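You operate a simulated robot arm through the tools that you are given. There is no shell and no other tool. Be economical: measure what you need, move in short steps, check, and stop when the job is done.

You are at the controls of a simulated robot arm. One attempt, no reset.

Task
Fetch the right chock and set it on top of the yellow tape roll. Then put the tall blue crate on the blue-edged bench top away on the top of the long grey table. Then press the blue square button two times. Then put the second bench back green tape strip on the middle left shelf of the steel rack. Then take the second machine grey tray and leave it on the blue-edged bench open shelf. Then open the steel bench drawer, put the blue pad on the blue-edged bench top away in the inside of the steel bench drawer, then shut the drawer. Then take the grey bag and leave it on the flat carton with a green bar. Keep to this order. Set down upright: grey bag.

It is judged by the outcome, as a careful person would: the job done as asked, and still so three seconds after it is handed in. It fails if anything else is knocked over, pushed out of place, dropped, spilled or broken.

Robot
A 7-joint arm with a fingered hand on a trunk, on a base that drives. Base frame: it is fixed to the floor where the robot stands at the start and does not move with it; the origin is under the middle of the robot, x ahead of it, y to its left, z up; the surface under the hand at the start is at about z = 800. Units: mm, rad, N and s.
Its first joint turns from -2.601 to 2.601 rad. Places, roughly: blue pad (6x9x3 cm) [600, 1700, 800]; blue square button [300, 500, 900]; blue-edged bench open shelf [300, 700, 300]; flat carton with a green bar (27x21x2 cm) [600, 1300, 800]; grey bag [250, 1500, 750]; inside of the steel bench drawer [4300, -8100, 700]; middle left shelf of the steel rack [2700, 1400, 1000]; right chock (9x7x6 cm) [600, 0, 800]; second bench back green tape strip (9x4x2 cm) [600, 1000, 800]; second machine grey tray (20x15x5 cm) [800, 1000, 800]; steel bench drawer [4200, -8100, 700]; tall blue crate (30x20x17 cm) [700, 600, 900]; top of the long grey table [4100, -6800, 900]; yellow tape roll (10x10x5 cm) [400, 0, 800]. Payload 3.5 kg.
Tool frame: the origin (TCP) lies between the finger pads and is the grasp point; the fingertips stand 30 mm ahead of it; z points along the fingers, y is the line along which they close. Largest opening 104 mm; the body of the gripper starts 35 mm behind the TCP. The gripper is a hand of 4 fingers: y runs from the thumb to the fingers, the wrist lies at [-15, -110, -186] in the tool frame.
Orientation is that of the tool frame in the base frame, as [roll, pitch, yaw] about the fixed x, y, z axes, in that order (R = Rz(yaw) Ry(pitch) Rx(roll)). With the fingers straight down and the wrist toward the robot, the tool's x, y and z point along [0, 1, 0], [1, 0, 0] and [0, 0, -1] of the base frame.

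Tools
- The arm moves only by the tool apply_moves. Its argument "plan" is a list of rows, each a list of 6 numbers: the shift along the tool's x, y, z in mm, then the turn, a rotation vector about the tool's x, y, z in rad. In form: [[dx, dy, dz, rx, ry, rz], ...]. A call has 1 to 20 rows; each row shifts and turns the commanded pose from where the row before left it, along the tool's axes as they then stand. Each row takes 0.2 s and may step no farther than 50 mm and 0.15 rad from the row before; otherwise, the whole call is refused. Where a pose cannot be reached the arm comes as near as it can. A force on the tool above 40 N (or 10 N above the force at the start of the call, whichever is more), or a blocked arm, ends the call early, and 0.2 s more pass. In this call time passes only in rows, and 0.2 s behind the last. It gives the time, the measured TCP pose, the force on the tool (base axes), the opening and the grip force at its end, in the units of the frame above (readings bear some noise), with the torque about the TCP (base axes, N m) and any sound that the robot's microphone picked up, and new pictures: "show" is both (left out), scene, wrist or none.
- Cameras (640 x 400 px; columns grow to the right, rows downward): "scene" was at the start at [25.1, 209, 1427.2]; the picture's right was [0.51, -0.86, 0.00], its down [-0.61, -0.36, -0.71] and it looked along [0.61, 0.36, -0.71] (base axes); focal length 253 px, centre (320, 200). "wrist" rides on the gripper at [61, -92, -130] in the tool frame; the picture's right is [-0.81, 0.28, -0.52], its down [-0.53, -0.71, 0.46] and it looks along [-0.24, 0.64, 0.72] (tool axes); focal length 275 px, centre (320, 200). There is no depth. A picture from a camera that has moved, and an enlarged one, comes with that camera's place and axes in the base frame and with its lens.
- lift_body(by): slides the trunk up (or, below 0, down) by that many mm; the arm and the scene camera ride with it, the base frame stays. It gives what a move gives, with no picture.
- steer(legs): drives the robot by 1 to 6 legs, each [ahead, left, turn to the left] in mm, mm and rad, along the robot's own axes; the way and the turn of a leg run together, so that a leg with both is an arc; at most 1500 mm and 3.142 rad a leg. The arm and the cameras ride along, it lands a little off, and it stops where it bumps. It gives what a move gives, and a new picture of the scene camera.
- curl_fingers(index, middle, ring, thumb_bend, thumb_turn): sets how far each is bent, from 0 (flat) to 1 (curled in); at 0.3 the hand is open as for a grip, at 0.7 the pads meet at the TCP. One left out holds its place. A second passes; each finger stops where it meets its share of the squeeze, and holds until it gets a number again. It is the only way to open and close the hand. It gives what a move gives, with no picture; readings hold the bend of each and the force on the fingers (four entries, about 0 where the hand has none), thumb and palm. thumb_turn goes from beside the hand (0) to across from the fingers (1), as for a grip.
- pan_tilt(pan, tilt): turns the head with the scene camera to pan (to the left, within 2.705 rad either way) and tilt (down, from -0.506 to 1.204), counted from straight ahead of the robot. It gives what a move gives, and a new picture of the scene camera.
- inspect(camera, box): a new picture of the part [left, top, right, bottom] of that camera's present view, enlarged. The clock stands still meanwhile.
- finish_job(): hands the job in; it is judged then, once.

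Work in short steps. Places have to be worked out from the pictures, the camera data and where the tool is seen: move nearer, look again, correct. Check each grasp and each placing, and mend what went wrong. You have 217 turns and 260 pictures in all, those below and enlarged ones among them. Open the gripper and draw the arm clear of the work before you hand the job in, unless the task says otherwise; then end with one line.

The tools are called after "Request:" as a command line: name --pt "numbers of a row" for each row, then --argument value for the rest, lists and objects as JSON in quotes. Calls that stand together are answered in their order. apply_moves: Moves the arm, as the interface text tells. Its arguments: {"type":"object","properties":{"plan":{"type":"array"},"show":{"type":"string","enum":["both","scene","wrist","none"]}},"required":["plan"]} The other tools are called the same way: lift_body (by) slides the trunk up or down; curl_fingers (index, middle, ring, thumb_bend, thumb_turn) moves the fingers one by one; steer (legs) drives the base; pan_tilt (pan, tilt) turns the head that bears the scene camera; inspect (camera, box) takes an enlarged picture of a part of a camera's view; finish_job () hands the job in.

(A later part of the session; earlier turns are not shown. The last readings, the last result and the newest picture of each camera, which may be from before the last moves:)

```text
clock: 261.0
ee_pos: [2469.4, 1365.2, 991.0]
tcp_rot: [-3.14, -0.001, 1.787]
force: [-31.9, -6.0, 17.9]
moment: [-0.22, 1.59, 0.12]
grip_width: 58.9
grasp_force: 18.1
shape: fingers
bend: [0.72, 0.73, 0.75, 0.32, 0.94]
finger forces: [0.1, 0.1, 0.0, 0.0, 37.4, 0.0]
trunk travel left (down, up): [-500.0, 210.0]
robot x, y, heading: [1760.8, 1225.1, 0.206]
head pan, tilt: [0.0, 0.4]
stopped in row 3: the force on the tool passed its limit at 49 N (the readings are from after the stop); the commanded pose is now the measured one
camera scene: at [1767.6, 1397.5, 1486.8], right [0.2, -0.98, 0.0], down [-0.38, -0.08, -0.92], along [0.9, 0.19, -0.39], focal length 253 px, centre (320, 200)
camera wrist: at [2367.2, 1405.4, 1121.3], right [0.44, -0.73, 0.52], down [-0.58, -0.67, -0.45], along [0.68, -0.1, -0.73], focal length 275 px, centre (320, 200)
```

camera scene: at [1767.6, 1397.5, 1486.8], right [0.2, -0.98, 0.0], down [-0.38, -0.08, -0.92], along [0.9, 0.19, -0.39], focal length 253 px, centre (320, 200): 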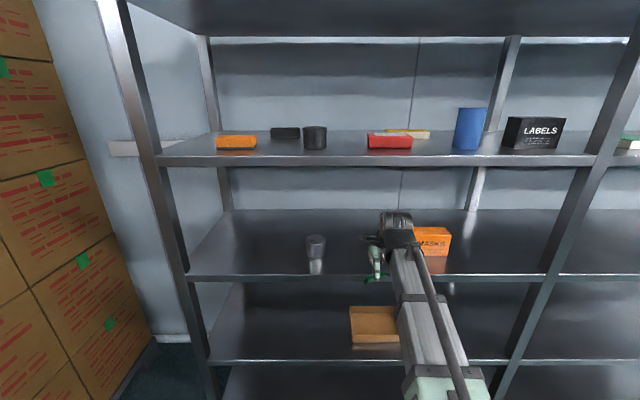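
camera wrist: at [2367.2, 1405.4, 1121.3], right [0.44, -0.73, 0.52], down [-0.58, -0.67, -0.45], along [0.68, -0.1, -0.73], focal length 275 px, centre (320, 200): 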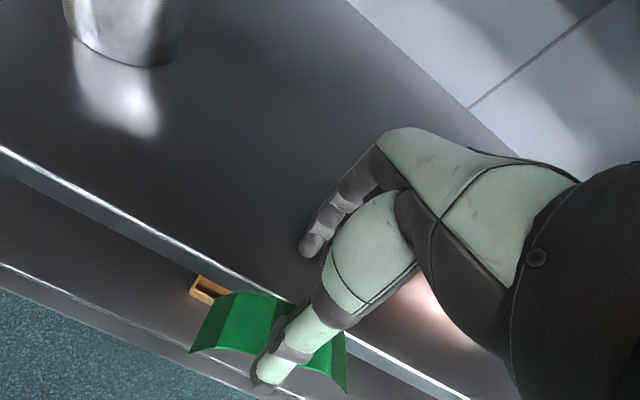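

The strip hit the shelf's front edge, so the shelf is higher than I estimated, and the thumb now presses the strip against the edge. I'll look closely before moving.

Request:
inspect --camera "wrist" --box '[140, 200, 460, 400]'

Request:
inspect --camera "scene" --box '[320, 200, 460, 300]'

```text
2.00 times, centred on (300, 300) of wrist
camera zoom: at [2367.2, 1405.4, 1121.3], right [0.44, -0.73, 0.52], down [-0.58, -0.67, -0.45], along [0.68, -0.1, -0.73], focal length 551 px, centre (360, 0)
```

zoom: 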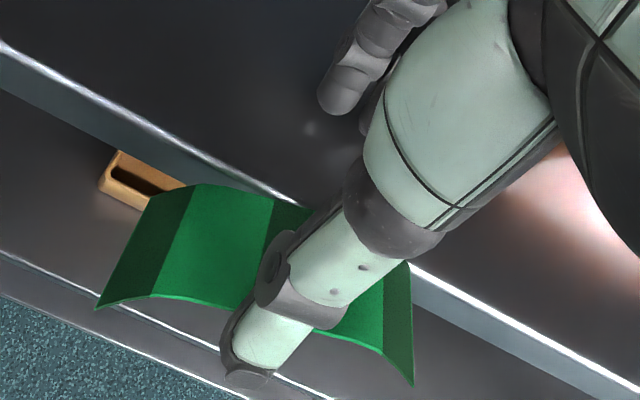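

```text
4.00 times, centred on (390, 250) of scene
camera zoom: at [1767.6, 1397.5, 1486.8], right [0.2, -0.98, 0.0], down [-0.38, -0.08, -0.92], along [0.9, 0.19, -0.39], focal length 1012 px, centre (40, 0)
```

zoom: 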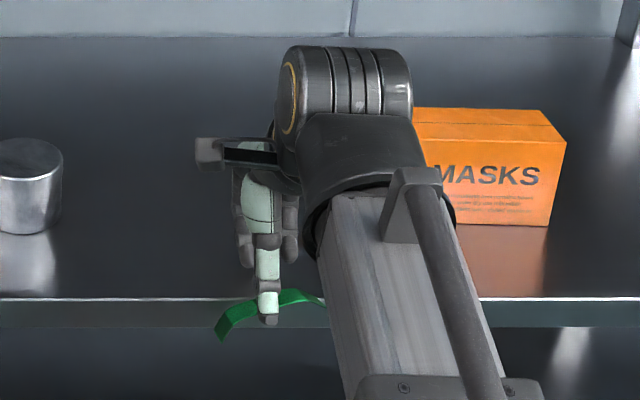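

The strip is pinned between the thumb and the lip, tilted front-up, with the fingers just behind the lip above the shelf. Raising slowly should drag it up over the lip, into the thumb–finger grip. I'll try small steps.

Request:
apply_moves --pt "0 0 -3 0 0 0" --pt "0 0 -3 0 0 0" --show "wrist"

```text
clock: 261.6
ee_pos: [2473.0, 1365.0, 997.0]
tcp_rot: [-3.14, -0.002, 1.785]
force: [-28.7, -6.0, 19.9]
moment: [-0.28, 1.83, 0.08]
grip_width: 58.1
grasp_force: 17.9
shape: fingers
bend: [0.72, 0.73, 0.75, 0.33, 0.94]
finger forces: [0.0, 0.1, 0.0, 0.0, 35.6, 0.0]
trunk travel left (down, up): [-500.0, 210.0]
robot x, y, heading: [1757.8, 1222.9, 0.202]
head pan, tilt: [0.0, 0.4]
camera wrist: at [2369.5, 1406.1, 1127.4], right [0.44, -0.73, 0.52], down [-0.58, -0.67, -0.46], along [0.68, -0.1, -0.73], focal length 275 px, centre (320, 200)
```

wrist: 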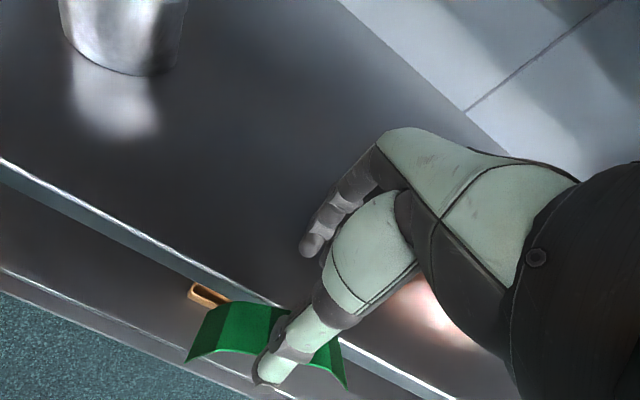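

The thumb is splayed, so it pushes partly downward. I'll retreat about 30 mm, letting the thumb follow and stay on the strip, so its push becomes horizontal.

Request:
apply_moves --pt "0 -8 0 0 0 0" --pt "0 -8 0 0 0 0" --pt "0 -8 0 0 0 0" --show "wrist"

```text
clock: 262.4
ee_pos: [2450.7, 1360.6, 995.8]
tcp_rot: [-3.138, -0.003, 1.784]
force: [-21.8, -3.4, 9.1]
moment: [-0.16, 0.93, 0.08]
grip_width: 40.0
grasp_force: 12.3
shape: fingers
bend: [0.72, 0.73, 0.75, 0.45, 0.95]
finger forces: [0.0, 0.1, 0.0, 0.0, 24.4, 0.0]
trunk travel left (down, up): [-500.0, 210.0]
robot x, y, heading: [1761.5, 1223.7, 0.204]
head pan, tilt: [0.0, 0.4]
camera wrist: at [2348.1, 1400.6, 1125.2], right [0.44, -0.73, 0.52], down [-0.58, -0.67, -0.45], along [0.68, -0.1, -0.73], focal length 275 px, centre (320, 200)
```

wrist: 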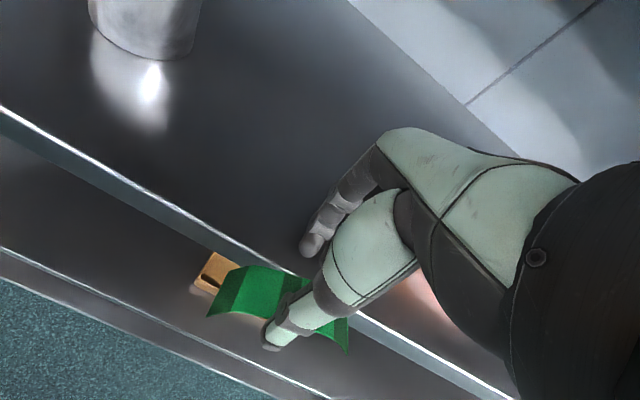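

The thumb follows nicely; the fingers are now directly above the lip, opposite it. Now raise in small steps.

Request:
apply_moves --pt "0 0 -3 0 0 0" --pt "0 0 -3 0 0 0" --pt "0 0 -3 0 0 0" --show "wrist"

```text
clock: 263.2
ee_pos: [2452.7, 1360.0, 1006.5]
tcp_rot: [-3.14, -0.002, 1.786]
force: [-19.6, -3.1, 12.1]
moment: [-0.15, 1.1, 0.09]
grip_width: 36.5
grasp_force: 11.5
shape: fingers
bend: [0.72, 0.73, 0.75, 0.47, 0.95]
finger forces: [0.0, 0.0, 0.0, 0.1, 22.7, 0.1]
trunk travel left (down, up): [-500.0, 210.0]
robot x, y, heading: [1760.3, 1222.9, 0.203]
head pan, tilt: [0.0, 0.4]
camera wrist: at [2348.7, 1400.7, 1136.0], right [0.44, -0.73, 0.52], down [-0.58, -0.67, -0.46], along [0.68, -0.1, -0.73], focal length 275 px, centre (320, 200)
```

wrist: 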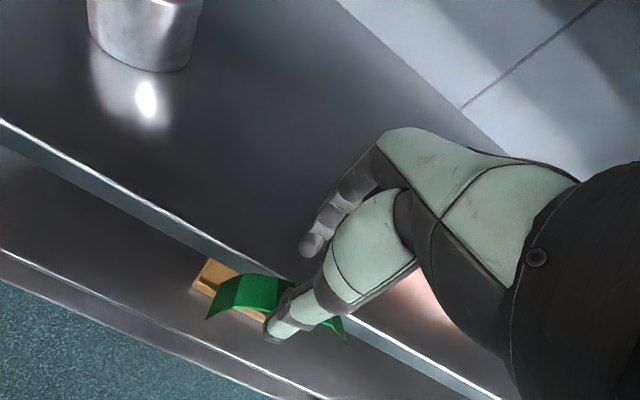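

It's tilting front-up as predicted, still pinned. Continuing.

Request:
apply_moves --pt "0 0 -3 0 0 0" --pt "0 0 -3 0 0 0" --pt "0 0 -3 0 0 0" --show "wrist"

Request:
inspect --camera "scene" --box '[340, 230, 420, 290]'

```text
clock: 264.0
ee_pos: [2450.6, 1360.6, 1014.4]
tcp_rot: [-3.14, -0.001, 1.786]
force: [-15.2, -2.5, 17.8]
moment: [-0.09, 1.11, 0.05]
grip_width: 29.9
grasp_force: 11.6
shape: fingers
bend: [0.72, 0.73, 0.75, 0.51, 0.96]
finger forces: [0.0, 0.1, 0.0, 0.0, 22.7, 0.0]
trunk travel left (down, up): [-500.0, 210.0]
robot x, y, heading: [1761.0, 1224.8, 0.197]
head pan, tilt: [0.0, 0.4]
camera wrist: at [2348.8, 1401.0, 1145.3], right [0.44, -0.73, 0.52], down [-0.58, -0.67, -0.45], along [0.68, -0.1, -0.73], focal length 275 px, centre (320, 200)
```

wrist: 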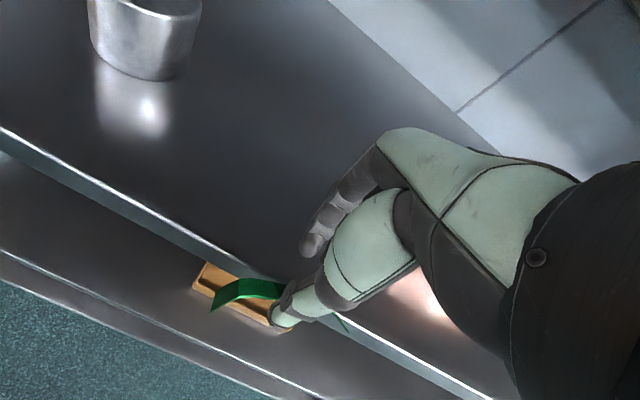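

```text
6.67 times, centred on (380, 260) of scene
camera zoom: at [1770.6, 1398.1, 1486.6], right [0.2, -0.98, 0.0], down [-0.38, -0.08, -0.92], along [0.9, 0.19, -0.39], focal length 1687 px, centre (-80, -200)
```

zoom: 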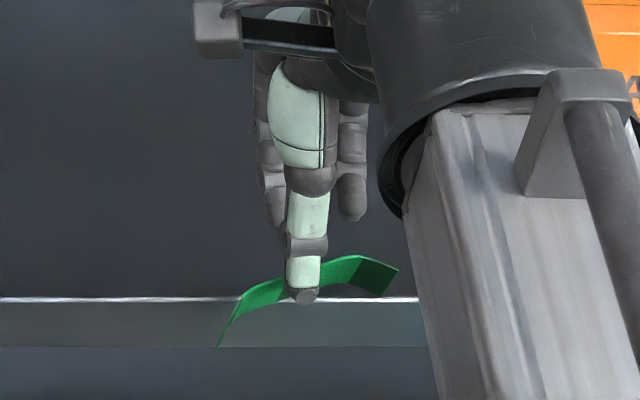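

The strip's raised edge is now above the lip, between thumb and fingers. I'll curl the fingers further to clamp it.

Request:
curl_fingers --index 0.95 --middle 0.95 --ring 0.95

Request:
inspect --camera "wrist" --box '[160, 200, 420, 380]'

Request:
inspect --camera "scene" --box '[340, 230, 420, 290]'

```text
clock: 265.0
ee_pos: [2451.4, 1360.5, 1015.9]
tcp_rot: [-3.141, -0.002, 1.786]
force: [-15.8, -2.6, 16.6]
moment: [-0.13, 1.11, 0.06]
grip_width: 47.6
grasp_force: 11.4
shape: fingers
bend: [0.95, 0.95, 0.95, 0.51, 0.96]
finger forces: [0.0, 0.0, 0.1, 0.0, 22.9, 0.0]
trunk travel left (down, up): [-500.0, 210.0]
robot x, y, heading: [1762.8, 1224.7, 0.205]
head pan, tilt: [0.0, 0.4]
```

```text
2.22 times, centred on (290, 290) of wrist
camera zoom: at [2348.6, 1401.0, 1145.1], right [0.44, -0.73, 0.52], down [-0.58, -0.67, -0.45], along [0.68, -0.1, -0.73], focal length 612 px, centre (387, 0)
```

zoom: 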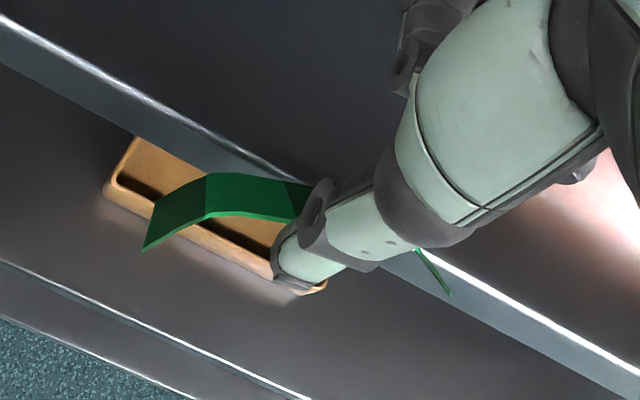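

```text
6.67 times, centred on (380, 260) of scene
camera zoom: at [1770.6, 1398.1, 1486.5], right [0.2, -0.98, 0.0], down [-0.38, -0.08, -0.92], along [0.9, 0.19, -0.39], focal length 1687 px, centre (-80, -200)
```

zoom: 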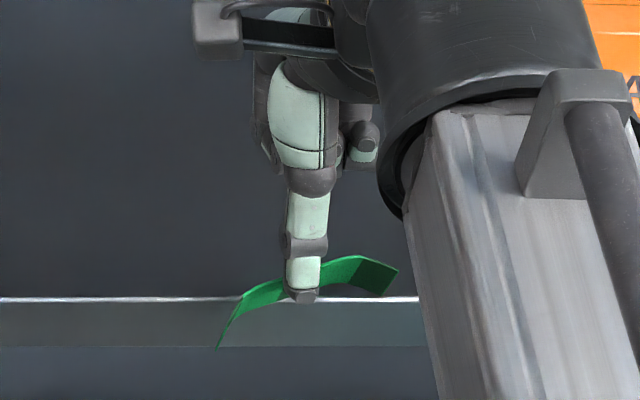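

The fingers just folded up. I'll put them back down behind the strip (0.62), then retreat so they come to the thumb with the strip between.

Request:
curl_fingers --index 0.62 --middle 0.62 --ring 0.62

Request:
inspect --camera "scene" --box '[340, 230, 420, 290]'

```text
clock: 266.0
ee_pos: [2450.7, 1361.2, 1014.4]
tcp_rot: [-3.141, -0.001, 1.786]
force: [-15.6, -2.5, 16.6]
moment: [-0.12, 1.13, 0.05]
grip_width: 44.0
grasp_force: 11.2
shape: fingers
bend: [0.62, 0.62, 0.62, 0.51, 0.96]
finger forces: [0.0, 0.0, 0.0, 0.0, 22.8, 0.0]
trunk travel left (down, up): [-500.0, 210.0]
robot x, y, heading: [1763.9, 1222.9, 0.204]
head pan, tilt: [0.0, 0.4]
```

```text
6.67 times, centred on (380, 260) of scene
camera zoom: at [1770.6, 1398.1, 1486.5], right [0.2, -0.98, 0.0], down [-0.38, -0.08, -0.92], along [0.9, 0.19, -0.39], focal length 1687 px, centre (-80, -200)
```

zoom: 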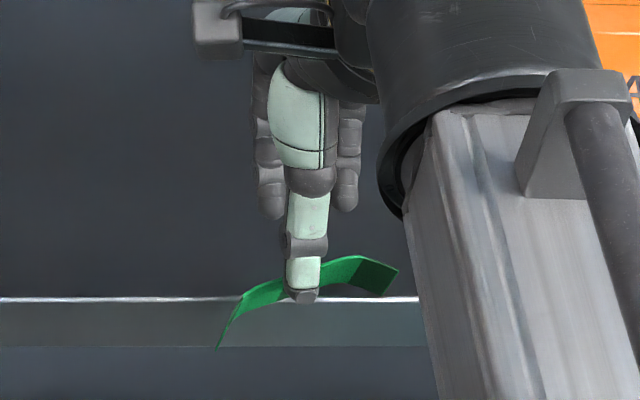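

Request:
apply_moves --pt "0 -5 0 0 0 0" --pt "0 -5 0 0 0 0" --pt "0 -5 0 0 0 0" --show "none"

Request:
inspect --camera "scene" --box '[340, 230, 420, 290]'

```text
clock: 266.8
ee_pos: [2438.0, 1357.7, 1012.4]
tcp_rot: [-3.138, 0.0, 1.785]
force: [-13.0, -1.1, 9.8]
moment: [-0.09, 0.63, 0.05]
grip_width: 34.7
grasp_force: 7.8
shape: fingers
bend: [0.62, 0.62, 0.62, 0.57, 0.96]
finger forces: [0.0, 0.1, 0.0, 0.1, 15.7, 0.0]
trunk travel left (down, up): [-500.0, 210.0]
robot x, y, heading: [1761.8, 1222.6, 0.204]
head pan, tilt: [0.0, 0.4]
```

```text
6.67 times, centred on (380, 260) of scene
camera zoom: at [1771.6, 1398.3, 1486.4], right [0.2, -0.98, 0.0], down [-0.38, -0.08, -0.92], along [0.9, 0.19, -0.39], focal length 1687 px, centre (-80, -200)
```

zoom: 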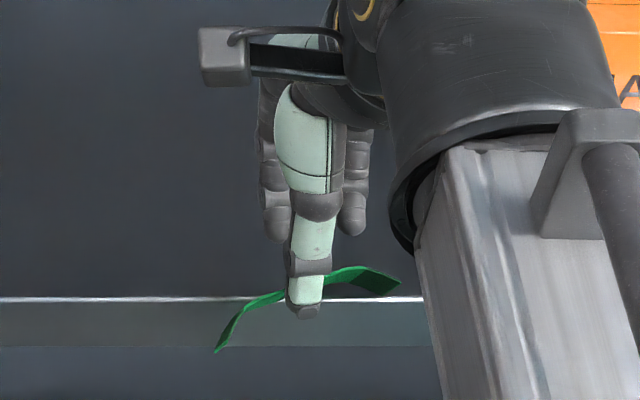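

Request:
apply_moves --pt "0 -5 0 0 0 0" --pt "0 -4 0 0 0 0" --show "wrist"

Request:
inspect --camera "scene" --box '[340, 230, 420, 290]'

```text
clock: 267.4
ee_pos: [2428.4, 1355.9, 1012.2]
tcp_rot: [-3.138, -0.003, 1.787]
force: [-8.1, -1.6, 6.4]
moment: [-0.06, 0.38, 0.03]
grip_width: 25.5
grasp_force: 5.3
shape: fingers
bend: [0.62, 0.62, 0.62, 0.62, 0.97]
finger forces: [0.0, 0.1, 0.1, 0.1, 10.4, 0.1]
trunk travel left (down, up): [-500.0, 210.0]
robot x, y, heading: [1762.3, 1227.2, 0.202]
head pan, tilt: [0.0, 0.4]
camera wrist: at [2326.1, 1396.4, 1142.5], right [0.44, -0.73, 0.52], down [-0.58, -0.67, -0.45], along [0.68, -0.1, -0.73], focal length 275 px, centre (320, 200)
```

wrist: 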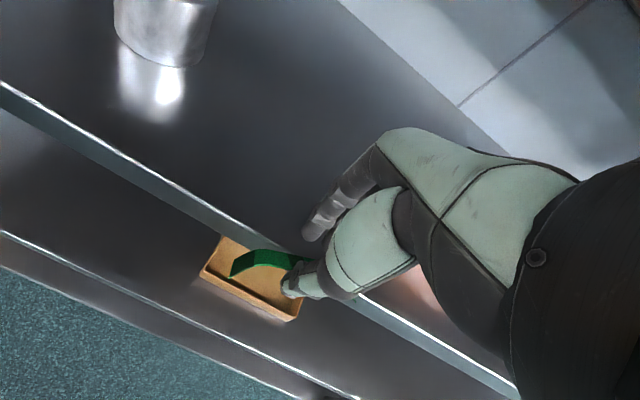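

```text
6.67 times, centred on (380, 260) of scene
camera zoom: at [1772.3, 1398.4, 1486.4], right [0.2, -0.98, 0.0], down [-0.38, -0.08, -0.92], along [0.9, 0.19, -0.39], focal length 1687 px, centre (-80, -200)
```

zoom: 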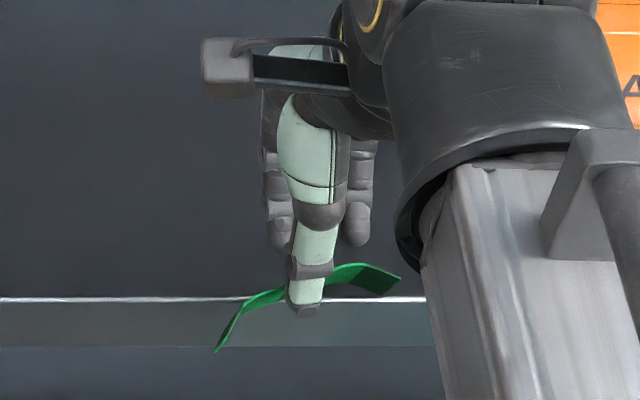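

The strip's back edge is caught at the lip's top corner (z≈955), tilted front-up. Lowering the front should let its back edge ride up over the lip onto the shelf. I'll fold the fingers up, firm the thumb, and lower in steps.

Request:
curl_fingers --index 0.95 --middle 0.95 --ring 0.95 --thumb_bend 0.85

Request:
apply_moves --pt "0 0 4 0 0 0" --pt "0 0 4 0 0 0" --pt "0 0 4 0 0 0" --show "none"

Request:
inspect --camera "scene" --box '[340, 230, 420, 290]'

```text
clock: 268.4
ee_pos: [2427.0, 1355.1, 1013.0]
tcp_rot: [-3.141, -0.001, 1.785]
force: [-20.4, -5.1, 17.5]
moment: [-0.18, 0.91, 0.12]
grip_width: 38.7
grasp_force: 12.6
shape: fingers
bend: [0.95, 0.95, 0.95, 0.72, 0.97]
finger forces: [0.0, 0.0, 0.0, 0.0, 25.4, 0.0]
trunk travel left (down, up): [-500.0, 210.0]
robot x, y, heading: [1761.5, 1224.1, 0.198]
head pan, tilt: [0.0, 0.4]
```

```text
clock: 269.2
ee_pos: [2426.8, 1355.4, 1002.5]
tcp_rot: [-3.14, -0.003, 1.787]
force: [-26.7, -5.6, 14.8]
moment: [-0.15, 1.02, 0.17]
grip_width: 40.6
grasp_force: 15.0
shape: fingers
bend: [0.95, 0.95, 0.95, 0.69, 0.96]
finger forces: [0.1, 0.1, 0.1, 0.0, 30.8, 0.0]
trunk travel left (down, up): [-500.0, 210.0]
robot x, y, heading: [1759.9, 1223.7, 0.202]
head pan, tilt: [0.0, 0.4]
```

```text
6.67 times, centred on (380, 260) of scene
camera zoom: at [1769.5, 1397.7, 1486.5], right [0.2, -0.98, 0.0], down [-0.38, -0.08, -0.92], along [0.9, 0.19, -0.39], focal length 1687 px, centre (-80, -200)
```

zoom: 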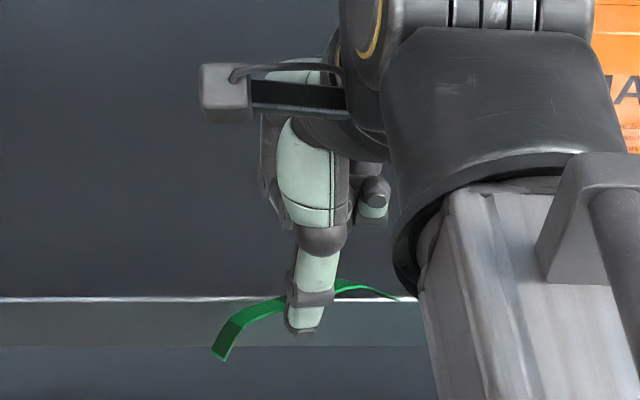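

Request:
inspect --camera "wrist" --box '[160, 200, 420, 380]'

```text
2.22 times, centred on (290, 290) of wrist
camera zoom: at [2324.3, 1395.8, 1132.7], right [0.44, -0.73, 0.52], down [-0.58, -0.67, -0.45], along [0.68, -0.1, -0.73], focal length 612 px, centre (387, 0)
```

zoom: 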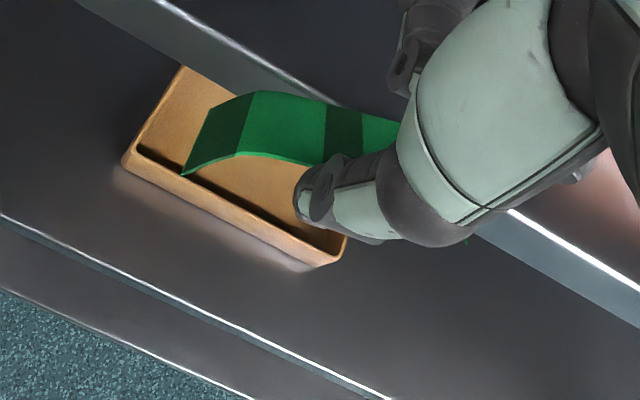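

The strip's right half is now riding over the lip. I'll keep lowering and pushing gently inward.

Request:
apply_moves --pt "0 0 4 0 0 0" --pt "0 0 4 0 0 0" --pt "0 0 4 0 0 0" --show "none"

Request:
inspect --camera "wrist" --box '[160, 200, 420, 380]'

Request:
inspect --camera "scene" --box '[340, 230, 420, 290]'

```text
clock: 270.0
ee_pos: [2427.0, 1356.1, 990.0]
tcp_rot: [-3.134, -0.002, 1.789]
force: [-28.5, -6.8, 3.8]
moment: [-0.14, 0.79, 0.22]
grip_width: 42.4
grasp_force: 14.8
shape: fingers
bend: [0.95, 0.95, 0.95, 0.65, 0.96]
finger forces: [0.0, 0.0, 0.1, 0.0, 29.3, 0.0]
trunk travel left (down, up): [-500.0, 210.0]
robot x, y, heading: [1760.2, 1227.4, 0.211]
head pan, tilt: [0.0, 0.4]
```

```text
2.22 times, centred on (290, 290) of wrist
camera zoom: at [2325.0, 1395.8, 1120.0], right [0.44, -0.73, 0.51], down [-0.59, -0.67, -0.45], along [0.68, -0.1, -0.73], focal length 612 px, centre (387, 0)
```

zoom: 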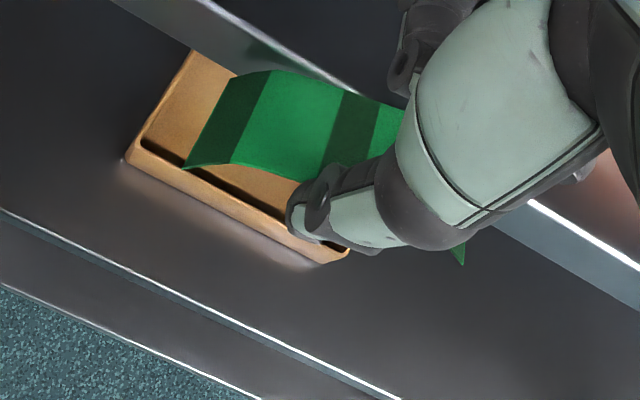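

```text
6.67 times, centred on (380, 260) of scene
camera zoom: at [1770.2, 1397.9, 1486.4], right [0.2, -0.98, 0.0], down [-0.38, -0.08, -0.92], along [0.9, 0.19, -0.39], focal length 1687 px, centre (-80, -200)
```

zoom: 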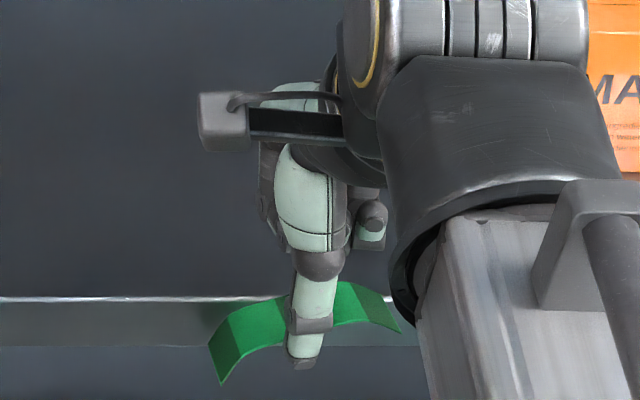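

Now it's level; continuing down so the push turns upward and inward.

Request:
apply_moves --pt "0 0 4 0 0 0" --pt "0 0 4 0 0 0" --pt "0 0 4 0 0 0" --show "none"

Request:
inspect --camera "wrist" --box '[160, 200, 420, 380]'

```text
clock: 270.8
ee_pos: [2427.6, 1354.8, 977.6]
tcp_rot: [-3.137, 0.0, 1.786]
force: [-28.2, -7.3, 7.6]
moment: [-0.17, 0.87, 0.22]
grip_width: 42.7
grasp_force: 14.7
shape: fingers
bend: [0.95, 0.95, 0.95, 0.65, 0.96]
finger forces: [0.0, 0.0, 0.0, 0.0, 29.3, 0.0]
trunk travel left (down, up): [-500.0, 210.0]
robot x, y, heading: [1760.6, 1222.8, 0.205]
head pan, tilt: [0.0, 0.4]
```

```text
2.22 times, centred on (290, 290) of wrist
camera zoom: at [2324.6, 1395.0, 1108.3], right [0.44, -0.73, 0.52], down [-0.58, -0.67, -0.45], along [0.68, -0.1, -0.73], focal length 612 px, centre (387, 0)
```

zoom: 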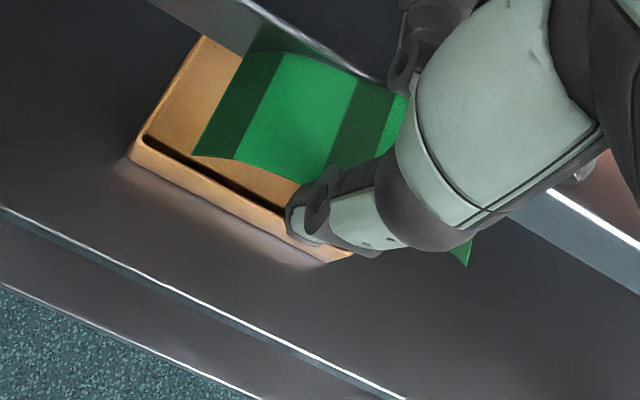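

Request:
inspect --camera "scene" --box '[340, 230, 420, 290]'

```text
6.67 times, centred on (380, 260) of scene
camera zoom: at [1770.1, 1397.7, 1486.7], right [0.2, -0.98, 0.0], down [-0.38, -0.08, -0.92], along [0.9, 0.19, -0.39], focal length 1687 px, centre (-80, -200)
```

zoom: 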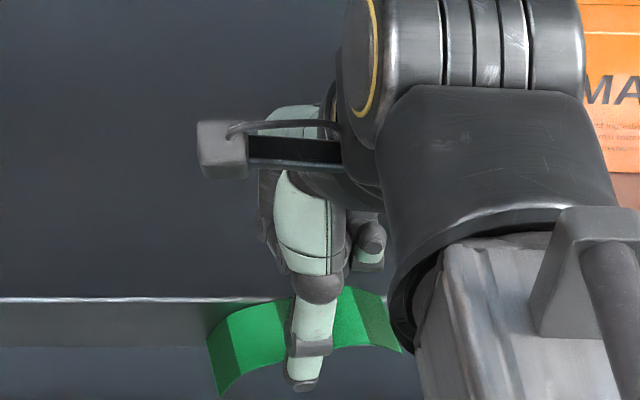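

It's now tilted front-down with the back edge at the lip top. I'll push inward a little while lowering slightly.

Request:
apply_moves --pt "0 3 3 0 0 0" --pt "0 3 3 0 0 0" --pt "0 3 2 0 0 0" --show "none"

Request:
inspect --camera "scene" --box '[340, 230, 420, 290]'

```text
clock: 271.6
ee_pos: [2435.8, 1356.1, 969.0]
tcp_rot: [-3.137, -0.002, 1.786]
force: [-36.0, -11.3, 4.5]
moment: [-0.26, 0.89, 0.3]
grip_width: 46.3
grasp_force: 19.1
shape: fingers
bend: [0.95, 0.95, 0.95, 0.59, 0.97]
finger forces: [0.0, 0.0, 0.1, 0.0, 37.5, 0.0]
trunk travel left (down, up): [-500.0, 210.0]
robot x, y, heading: [1762.9, 1226.8, 0.21]
head pan, tilt: [0.0, 0.4]
```

```text
6.67 times, centred on (380, 260) of scene
camera zoom: at [1769.3, 1397.3, 1486.5], right [0.2, -0.98, 0.0], down [-0.38, -0.08, -0.92], along [0.9, 0.19, -0.39], focal length 1687 px, centre (-80, -200)
```

zoom: 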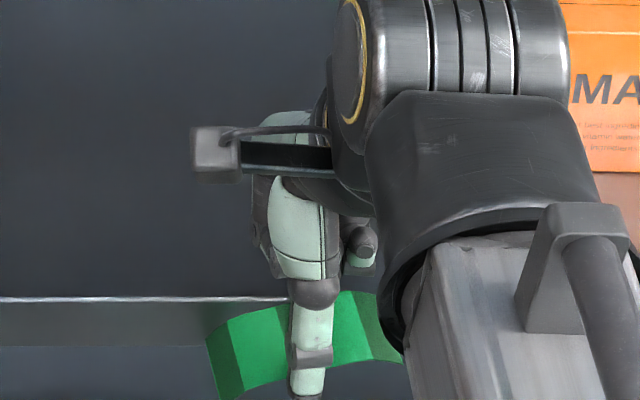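

Thumb friction dominates, so with this front-down tilt, raising should slide the back edge up over the lip. Raising in small steps.

Request:
apply_moves --pt "0 0 -4 0 0 0" --pt "0 0 -4 0 0 0" --show "none"

Request:
inspect --camera "scene" --box '[340, 230, 420, 290]'

```text
clock: 272.2
ee_pos: [2435.7, 1357.1, 977.6]
tcp_rot: [-3.138, -0.002, 1.787]
force: [-30.2, -7.6, 9.5]
moment: [-0.15, 0.98, 0.18]
grip_width: 46.2
grasp_force: 14.9
shape: fingers
bend: [0.95, 0.95, 0.95, 0.6, 0.96]
finger forces: [0.0, 0.0, 0.0, 0.0, 30.4, 0.1]
trunk travel left (down, up): [-500.0, 210.0]
robot x, y, heading: [1762.6, 1223.0, 0.204]
head pan, tilt: [0.0, 0.4]
```

```text
6.67 times, centred on (380, 260) of scene
camera zoom: at [1769.7, 1397.7, 1486.6], right [0.2, -0.98, 0.0], down [-0.38, -0.08, -0.92], along [0.9, 0.19, -0.39], focal length 1687 px, centre (-80, -200)
```

zoom: 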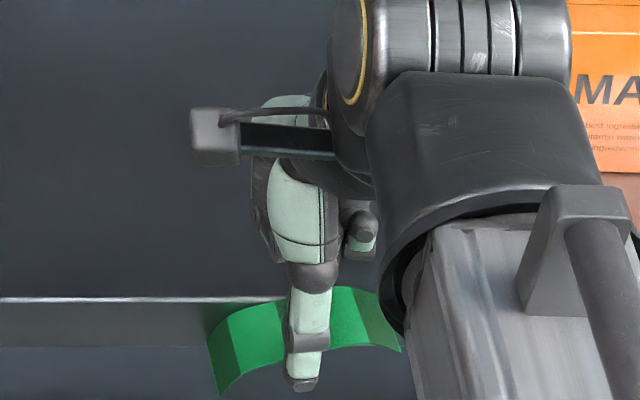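

Request:
apply_moves --pt "0 0 -4 0 0 0" --pt "0 0 -4 0 0 0" --show "wrist"

Request:
inspect --camera "scene" --box '[340, 230, 420, 290]'

```text
clock: 272.8
ee_pos: [2436.4, 1358.1, 985.5]
tcp_rot: [-3.139, -0.002, 1.786]
force: [-29.8, -6.4, -0.3]
moment: [-0.16, 0.71, 0.17]
grip_width: 45.8
grasp_force: 14.8
shape: fingers
bend: [0.95, 0.95, 0.95, 0.6, 0.96]
finger forces: [0.0, 0.1, 0.1, 0.0, 29.6, 0.0]
trunk travel left (down, up): [-500.0, 210.0]
robot x, y, heading: [1759.9, 1229.6, 0.207]
head pan, tilt: [0.0, 0.4]
camera wrist: at [2333.3, 1398.2, 1114.8], right [0.44, -0.73, 0.51], down [-0.58, -0.67, -0.45], along [0.68, -0.1, -0.73], focal length 275 px, centre (320, 200)
```

wrist: 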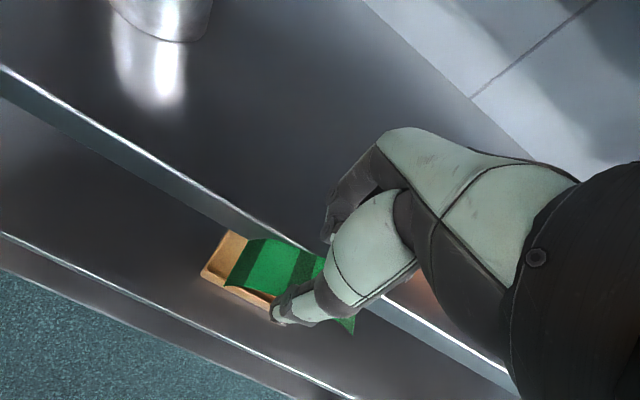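

```text
6.67 times, centred on (380, 260) of scene
camera zoom: at [1770.5, 1398.0, 1486.4], right [0.2, -0.98, 0.0], down [-0.38, -0.08, -0.92], along [0.9, 0.19, -0.39], focal length 1687 px, centre (-80, -200)
```

zoom: 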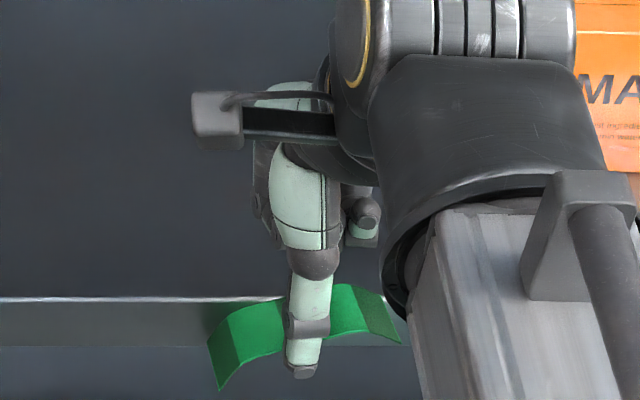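

The arch's feet are still below the lip. New approach: repeat the front-up tilt, with the fingers lowered behind the strip as a backstop, then push with the thumb to clamp it between them. Raising.

Request:
apply_moves --pt "0 0 -4 0 0 0" --pt "0 -1 -4 0 0 0" --pt "0 -1 -4 0 0 0" --pt "0 -2 -4 0 0 0" --pt "0 -2 -4 0 0 0" --show "wrist"

Request:
inspect --camera "scene" --box '[340, 230, 420, 290]'

```text
clock: 274.0
ee_pos: [2430.8, 1356.0, 1006.8]
tcp_rot: [-3.142, -0.001, 1.784]
force: [-23.4, -5.5, 15.5]
moment: [-0.16, 1.03, 0.16]
grip_width: 41.0
grasp_force: 13.8
shape: fingers
bend: [0.95, 0.95, 0.95, 0.68, 0.96]
finger forces: [0.0, 0.0, 0.0, 0.1, 27.8, 0.0]
trunk travel left (down, up): [-500.0, 210.0]
robot x, y, heading: [1762.3, 1223.5, 0.208]
head pan, tilt: [0.0, 0.4]
camera wrist: at [2327.9, 1396.5, 1137.0], right [0.44, -0.73, 0.52], down [-0.58, -0.67, -0.46], along [0.68, -0.1, -0.73], focal length 275 px, centre (320, 200)
```

wrist: 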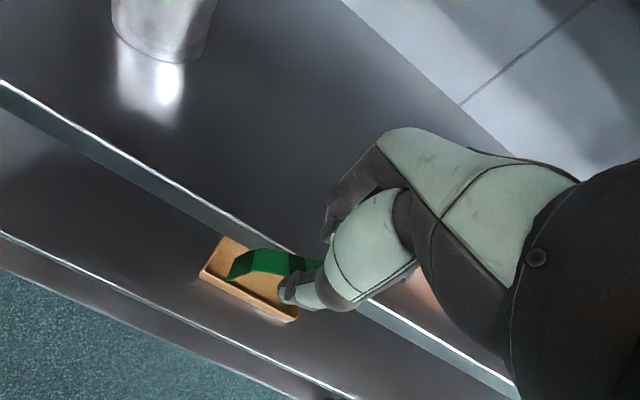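

```text
6.67 times, centred on (380, 260) of scene
camera zoom: at [1769.9, 1397.8, 1486.7], right [0.2, -0.98, 0.0], down [-0.38, -0.08, -0.92], along [0.9, 0.19, -0.39], focal length 1687 px, centre (-80, -200)
```

zoom: 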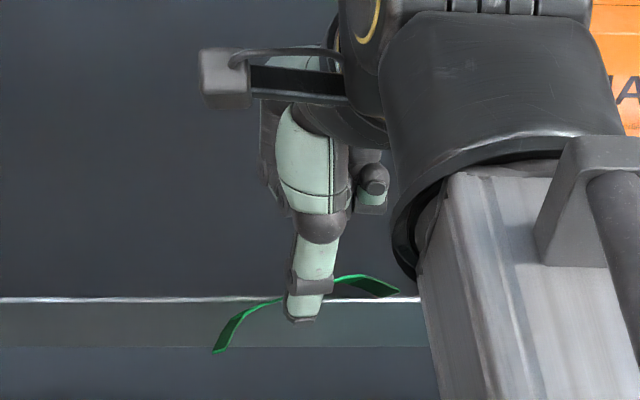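

Request:
apply_moves --pt "0 0 -4 0 0 0" --pt "0 0 -4 0 0 0" --show "none"

Request:
curl_fingers --index 0.62 --middle 0.62 --ring 0.62

Request:
inspect --camera "scene" --box '[340, 230, 420, 290]'

Request:
inspect --camera "wrist" --box '[160, 180, 420, 360]'

```text
clock: 274.6
ee_pos: [2431.1, 1357.1, 1014.6]
tcp_rot: [-3.14, -0.001, 1.784]
force: [-19.1, -4.2, 15.5]
moment: [-0.18, 0.97, 0.07]
grip_width: 39.0
grasp_force: 12.0
shape: fingers
bend: [0.95, 0.95, 0.95, 0.72, 0.96]
finger forces: [0.0, 0.1, 0.0, 0.0, 24.1, 0.0]
trunk travel left (down, up): [-500.0, 210.0]
robot x, y, heading: [1759.0, 1221.6, 0.208]
head pan, tilt: [0.0, 0.4]
```

```text
clock: 275.6
ee_pos: [2430.4, 1356.6, 1014.8]
tcp_rot: [-3.14, -0.001, 1.786]
force: [-18.9, -4.0, 15.9]
moment: [-0.14, 0.94, 0.08]
grip_width: 23.8
grasp_force: 11.9
shape: fingers
bend: [0.62, 0.62, 0.62, 0.72, 0.96]
finger forces: [0.0, 0.0, 0.0, 0.0, 24.1, 0.0]
trunk travel left (down, up): [-500.0, 210.0]
robot x, y, heading: [1758.9, 1223.7, 0.204]
head pan, tilt: [0.0, 0.4]
```

```text
6.67 times, centred on (380, 260) of scene
camera zoom: at [1770.2, 1397.9, 1486.5], right [0.2, -0.98, 0.0], down [-0.38, -0.08, -0.92], along [0.9, 0.19, -0.39], focal length 1687 px, centre (-80, -200)
```

zoom: 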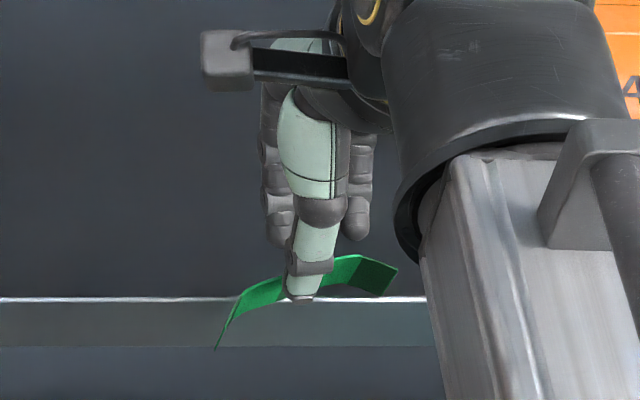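

```text
2.22 times, centred on (290, 270) of wrist
camera zoom: at [2327.6, 1396.4, 1144.6], right [0.44, -0.73, 0.52], down [-0.58, -0.67, -0.45], along [0.68, -0.1, -0.73], focal length 612 px, centre (387, 44)
```

zoom: 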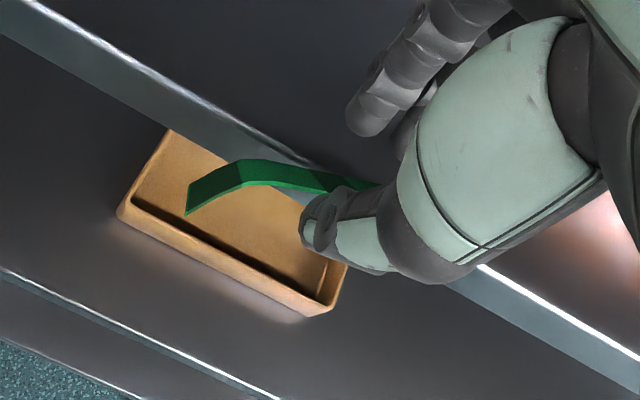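

The strip stands about 50° with the fingers behind it. Now I push the thumb to clamp it against the fingers.

Request:
curl_fingers --index 0.72 --middle 0.72 --ring 0.72 --thumb_bend 0.95

Request:
inspect --camera "scene" --box '[340, 230, 420, 290]'

Request:
inspect --camera "wrist" --box '[160, 180, 420, 360]'

```text
clock: 276.6
ee_pos: [2435.0, 1356.6, 1010.9]
tcp_rot: [-3.137, 0.0, 1.785]
force: [-0.4, -0.5, 0.0]
moment: [0.0, 0.02, 0.01]
grip_width: 3.5
grasp_force: 0.1
shape: fingers
bend: [0.71, 0.72, 0.72, 0.87, 0.97]
finger forces: [0.0, 0.1, 0.0, 0.0, 0.1, 0.0]
trunk travel left (down, up): [-500.0, 210.0]
robot x, y, heading: [1763.1, 1223.5, 0.206]
head pan, tilt: [0.0, 0.4]
```

```text
6.67 times, centred on (380, 260) of scene
camera zoom: at [1774.9, 1398.9, 1485.7], right [0.2, -0.98, 0.0], down [-0.38, -0.08, -0.92], along [0.9, 0.19, -0.39], focal length 1687 px, centre (-80, -200)
```

zoom: 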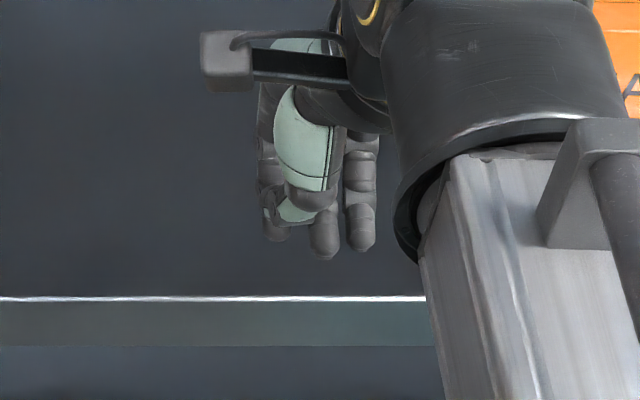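

```text
2.22 times, centred on (290, 270) of wrist
camera zoom: at [2332.2, 1397.3, 1141.3], right [0.44, -0.73, 0.51], down [-0.59, -0.67, -0.45], along [0.68, -0.1, -0.73], focal length 612 px, centre (387, 44)
```

zoom: 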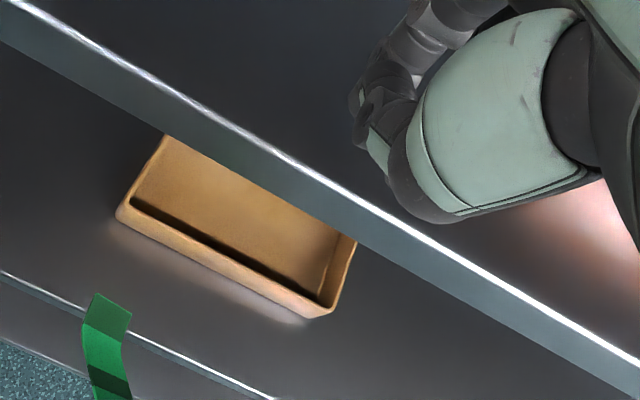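

The strip slipped and fell. I'll find where it landed.

Request:
pan_tilt --pan 0.1 --tilt 0.95

```text
clock: 277.6
ee_pos: [2432.9, 1357.5, 1012.3]
tcp_rot: [-3.137, -0.002, 1.785]
force: [-0.3, 0.5, 0.2]
moment: [0.0, 0.01, -0.02]
grip_width: 3.9
grasp_force: 0.1
shape: fingers
bend: [0.71, 0.72, 0.72, 0.87, 0.97]
finger forces: [0.0, 0.0, 0.0, 0.0, 0.0, 0.0]
trunk travel left (down, up): [-500.0, 210.0]
robot x, y, heading: [1761.2, 1220.9, 0.205]
head pan, tilt: [0.099, 0.949]
camera scene: at [1752.4, 1401.6, 1439.8], right [0.3, -0.95, 0.0], down [-0.78, -0.24, -0.58], along [0.56, 0.17, -0.81], focal length 253 px, centre (320, 200)
```

scene: 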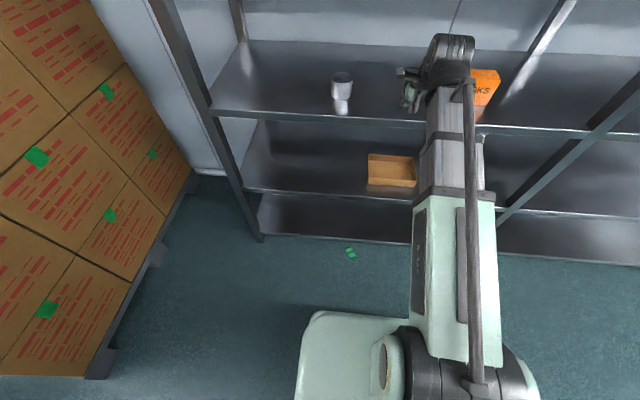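

The strip is on the floor near (2417, 1413), in front of the rack. I'll zoom in on its pose.

Request:
inspect --camera "scene" --box '[310, 222, 390, 282]'

```text
6.67 times, centred on (350, 252) of scene
camera zoom: at [1752.4, 1401.6, 1439.8], right [0.3, -0.95, 0.0], down [-0.78, -0.24, -0.58], along [0.56, 0.17, -0.81], focal length 1687 px, centre (120, -147)
```

zoom: 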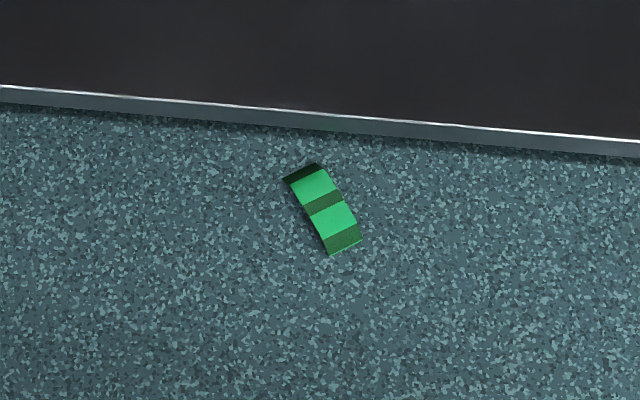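

It landed upright, but its far end is almost under the rack lip. I'll pull the hand back, lower the trunk and see whether I can reach the floor; then drag the strip away from the rack and grip it.

Request:
apply_moves --pt "0 -40 0 0 0 0" --pt "0 -40 0 0 0 0" --pt "0 -40 0 0 0 0" --pt "0 -20 0 0 0 0" --show "none"

Request:
curl_fingers --index 0.7 --middle 0.7 --ring 0.7 --thumb_bend 0.7

Request:
lift_body --by -490

Request:
apply_moves --pt "20 20 40 0 0 0" --pt "20 10 40 0 0 0" --pt "0 10 45 0 0 0" --pt "0 0 45 0 0 0" --pt "0 0 45 0 0 0" --pt "0 0 45 0 0 0"

```text
clock: 278.6
ee_pos: [2294.5, 1327.1, 1014.0]
tcp_rot: [-3.137, -0.003, 1.787]
force: [0.0, 0.4, 0.2]
moment: [-0.01, 0.0, 0.03]
grip_width: 4.1
grasp_force: 0.0
shape: fingers
bend: [0.71, 0.72, 0.72, 0.87, 0.97]
finger forces: [0.1, 0.0, 0.0, 0.1, 0.0, 0.1]
trunk travel left (down, up): [-500.0, 210.0]
robot x, y, heading: [1760.5, 1224.9, 0.202]
head pan, tilt: [0.099, 0.949]
```

```text
clock: 279.6
ee_pos: [2294.9, 1326.4, 1014.2]
tcp_rot: [-3.136, -0.002, 1.785]
force: [1.3, 0.9, 0.0]
moment: [0.01, 0.01, 0.0]
grip_width: 1.1
grasp_force: 0.0
shape: fingers
bend: [0.7, 0.7, 0.7, 0.7, 0.97]
finger forces: [0.0, 0.0, 0.1, 0.0, 0.1, 0.1]
trunk travel left (down, up): [-500.0, 210.0]
robot x, y, heading: [1762.9, 1224.2, 0.203]
head pan, tilt: [0.099, 0.949]
```

```text
refused: -490 is not a number from -400 to 400
```

```text
clock: 281.0
ee_pos: [2324.2, 1375.1, 753.9]
tcp_rot: [-3.137, -0.003, 1.789]
force: [0.5, -0.3, -0.7]
moment: [-0.02, -0.02, 0.01]
grip_width: 0.8
grasp_force: 0.0
shape: fingers
bend: [0.7, 0.7, 0.7, 0.7, 0.97]
finger forces: [0.0, 0.1, 0.0, 0.1, 0.0, 0.0]
trunk travel left (down, up): [-500.0, 210.0]
robot x, y, heading: [1759.7, 1221.6, 0.204]
head pan, tilt: [0.099, 0.949]
camera scene: at [1752.4, 1401.7, 1439.8], right [0.3, -0.95, 0.0], down [-0.78, -0.24, -0.58], along [0.56, 0.17, -0.81], focal length 253 px, centre (320, 200)
camera wrist: at [2220.3, 1416.3, 883.2], right [0.44, -0.73, 0.52], down [-0.58, -0.67, -0.45], along [0.68, -0.1, -0.73], focal length 275 px, centre (320, 200)
```

scene: 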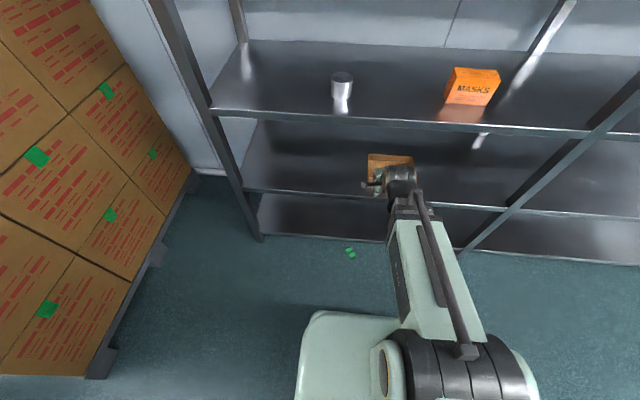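
wrist: 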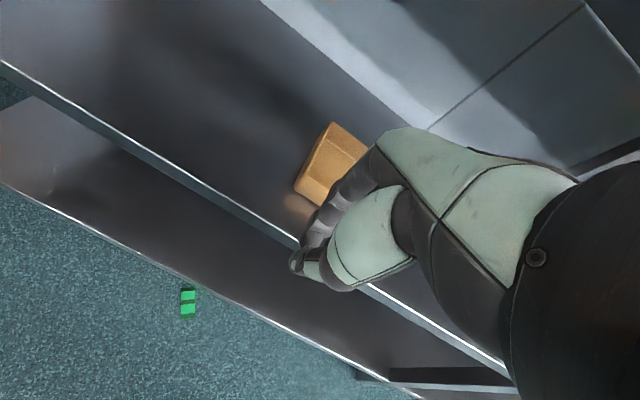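

The arm moves well down here. Lowering the trunk 400 mm, then further down to reach just above the strip.

Request:
lift_body --by -400

Request:
apply_moves --pt "0 0 45 0 0 0" --pt "0 0 45 0 0 0" --pt "0 0 45 0 0 0" --pt "0 0 45 0 0 0" --pt "0 0 30 0 0 0"

```text
clock: 284.8
ee_pos: [2323.0, 1376.0, 353.4]
tcp_rot: [-3.136, -0.002, 1.785]
force: [0.6, 0.0, -1.1]
moment: [0.0, 0.0, 0.02]
grip_width: 1.0
grasp_force: 0.0
shape: fingers
bend: [0.7, 0.7, 0.7, 0.7, 0.97]
finger forces: [0.1, 0.0, 0.1, 0.1, 0.0, 0.0]
trunk travel left (down, up): [-100.0, 610.0]
robot x, y, heading: [1763.0, 1225.4, 0.204]
head pan, tilt: [0.099, 0.949]
```

```text
clock: 286.0
ee_pos: [2322.7, 1376.8, 144.5]
tcp_rot: [-3.138, -0.002, 1.789]
force: [0.5, -0.4, 0.2]
moment: [-0.02, 0.02, 0.03]
grip_width: 0.8
grasp_force: 0.1
shape: fingers
bend: [0.7, 0.7, 0.7, 0.7, 0.97]
finger forces: [0.0, 0.1, 0.0, 0.0, 0.0, 0.1]
trunk travel left (down, up): [-100.0, 610.0]
robot x, y, heading: [1761.2, 1229.2, 0.204]
head pan, tilt: [0.099, 0.949]
camera scene: at [1752.3, 1401.6, 1039.8], right [0.3, -0.95, 0.0], down [-0.78, -0.24, -0.58], along [0.56, 0.17, -0.81], focal length 253 px, centre (320, 200)
camera wrist: at [2220.7, 1416.7, 273.8], right [0.44, -0.73, 0.52], down [-0.58, -0.67, -0.45], along [0.68, -0.1, -0.73], focal length 275 px, centre (320, 200)
```

scene: 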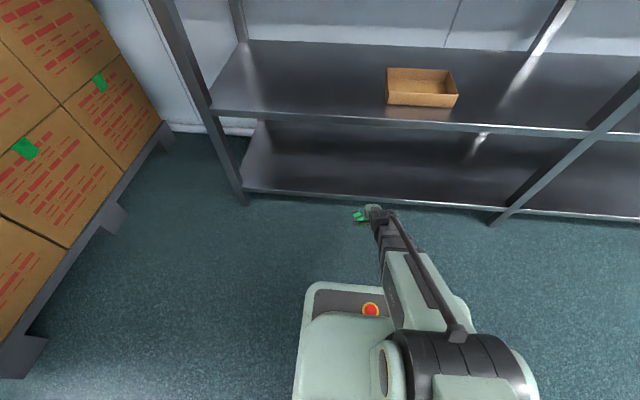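
wrist: 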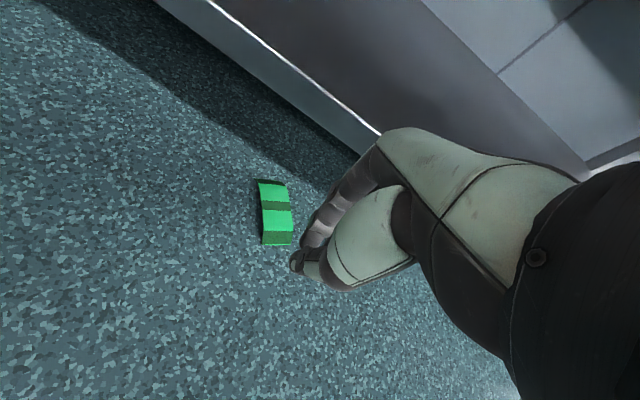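

The floor is reachable. Strip centre is about (2411, 1413), oriented 42°, with one end under the shelf lip. I'll tilt the hand so the fingertips point forward and down, keeping the palm clear of the rack.

Request:
apply_moves --pt "0 0 0 -0.1 0 0" --pt "0 0 0 -0.1 0 0" --pt "0 0 0 -0.1 0 0" --pt "0 0 0 -0.1 0 0" --show "none"

```text
clock: 287.0
ee_pos: [2320.4, 1381.2, 142.5]
tcp_rot: [2.82, -0.014, 1.801]
force: [1.2, 0.3, 0.4]
moment: [-0.05, 0.02, 0.05]
grip_width: 1.0
grasp_force: 0.1
shape: fingers
bend: [0.7, 0.7, 0.7, 0.7, 0.97]
finger forces: [0.0, 0.0, 0.0, 0.0, 0.0, 0.0]
out of reach, approached as far as the arm can: row 3
trunk travel left (down, up): [-100.0, 610.0]
robot x, y, heading: [1762.6, 1223.4, 0.202]
head pan, tilt: [0.099, 0.949]
```

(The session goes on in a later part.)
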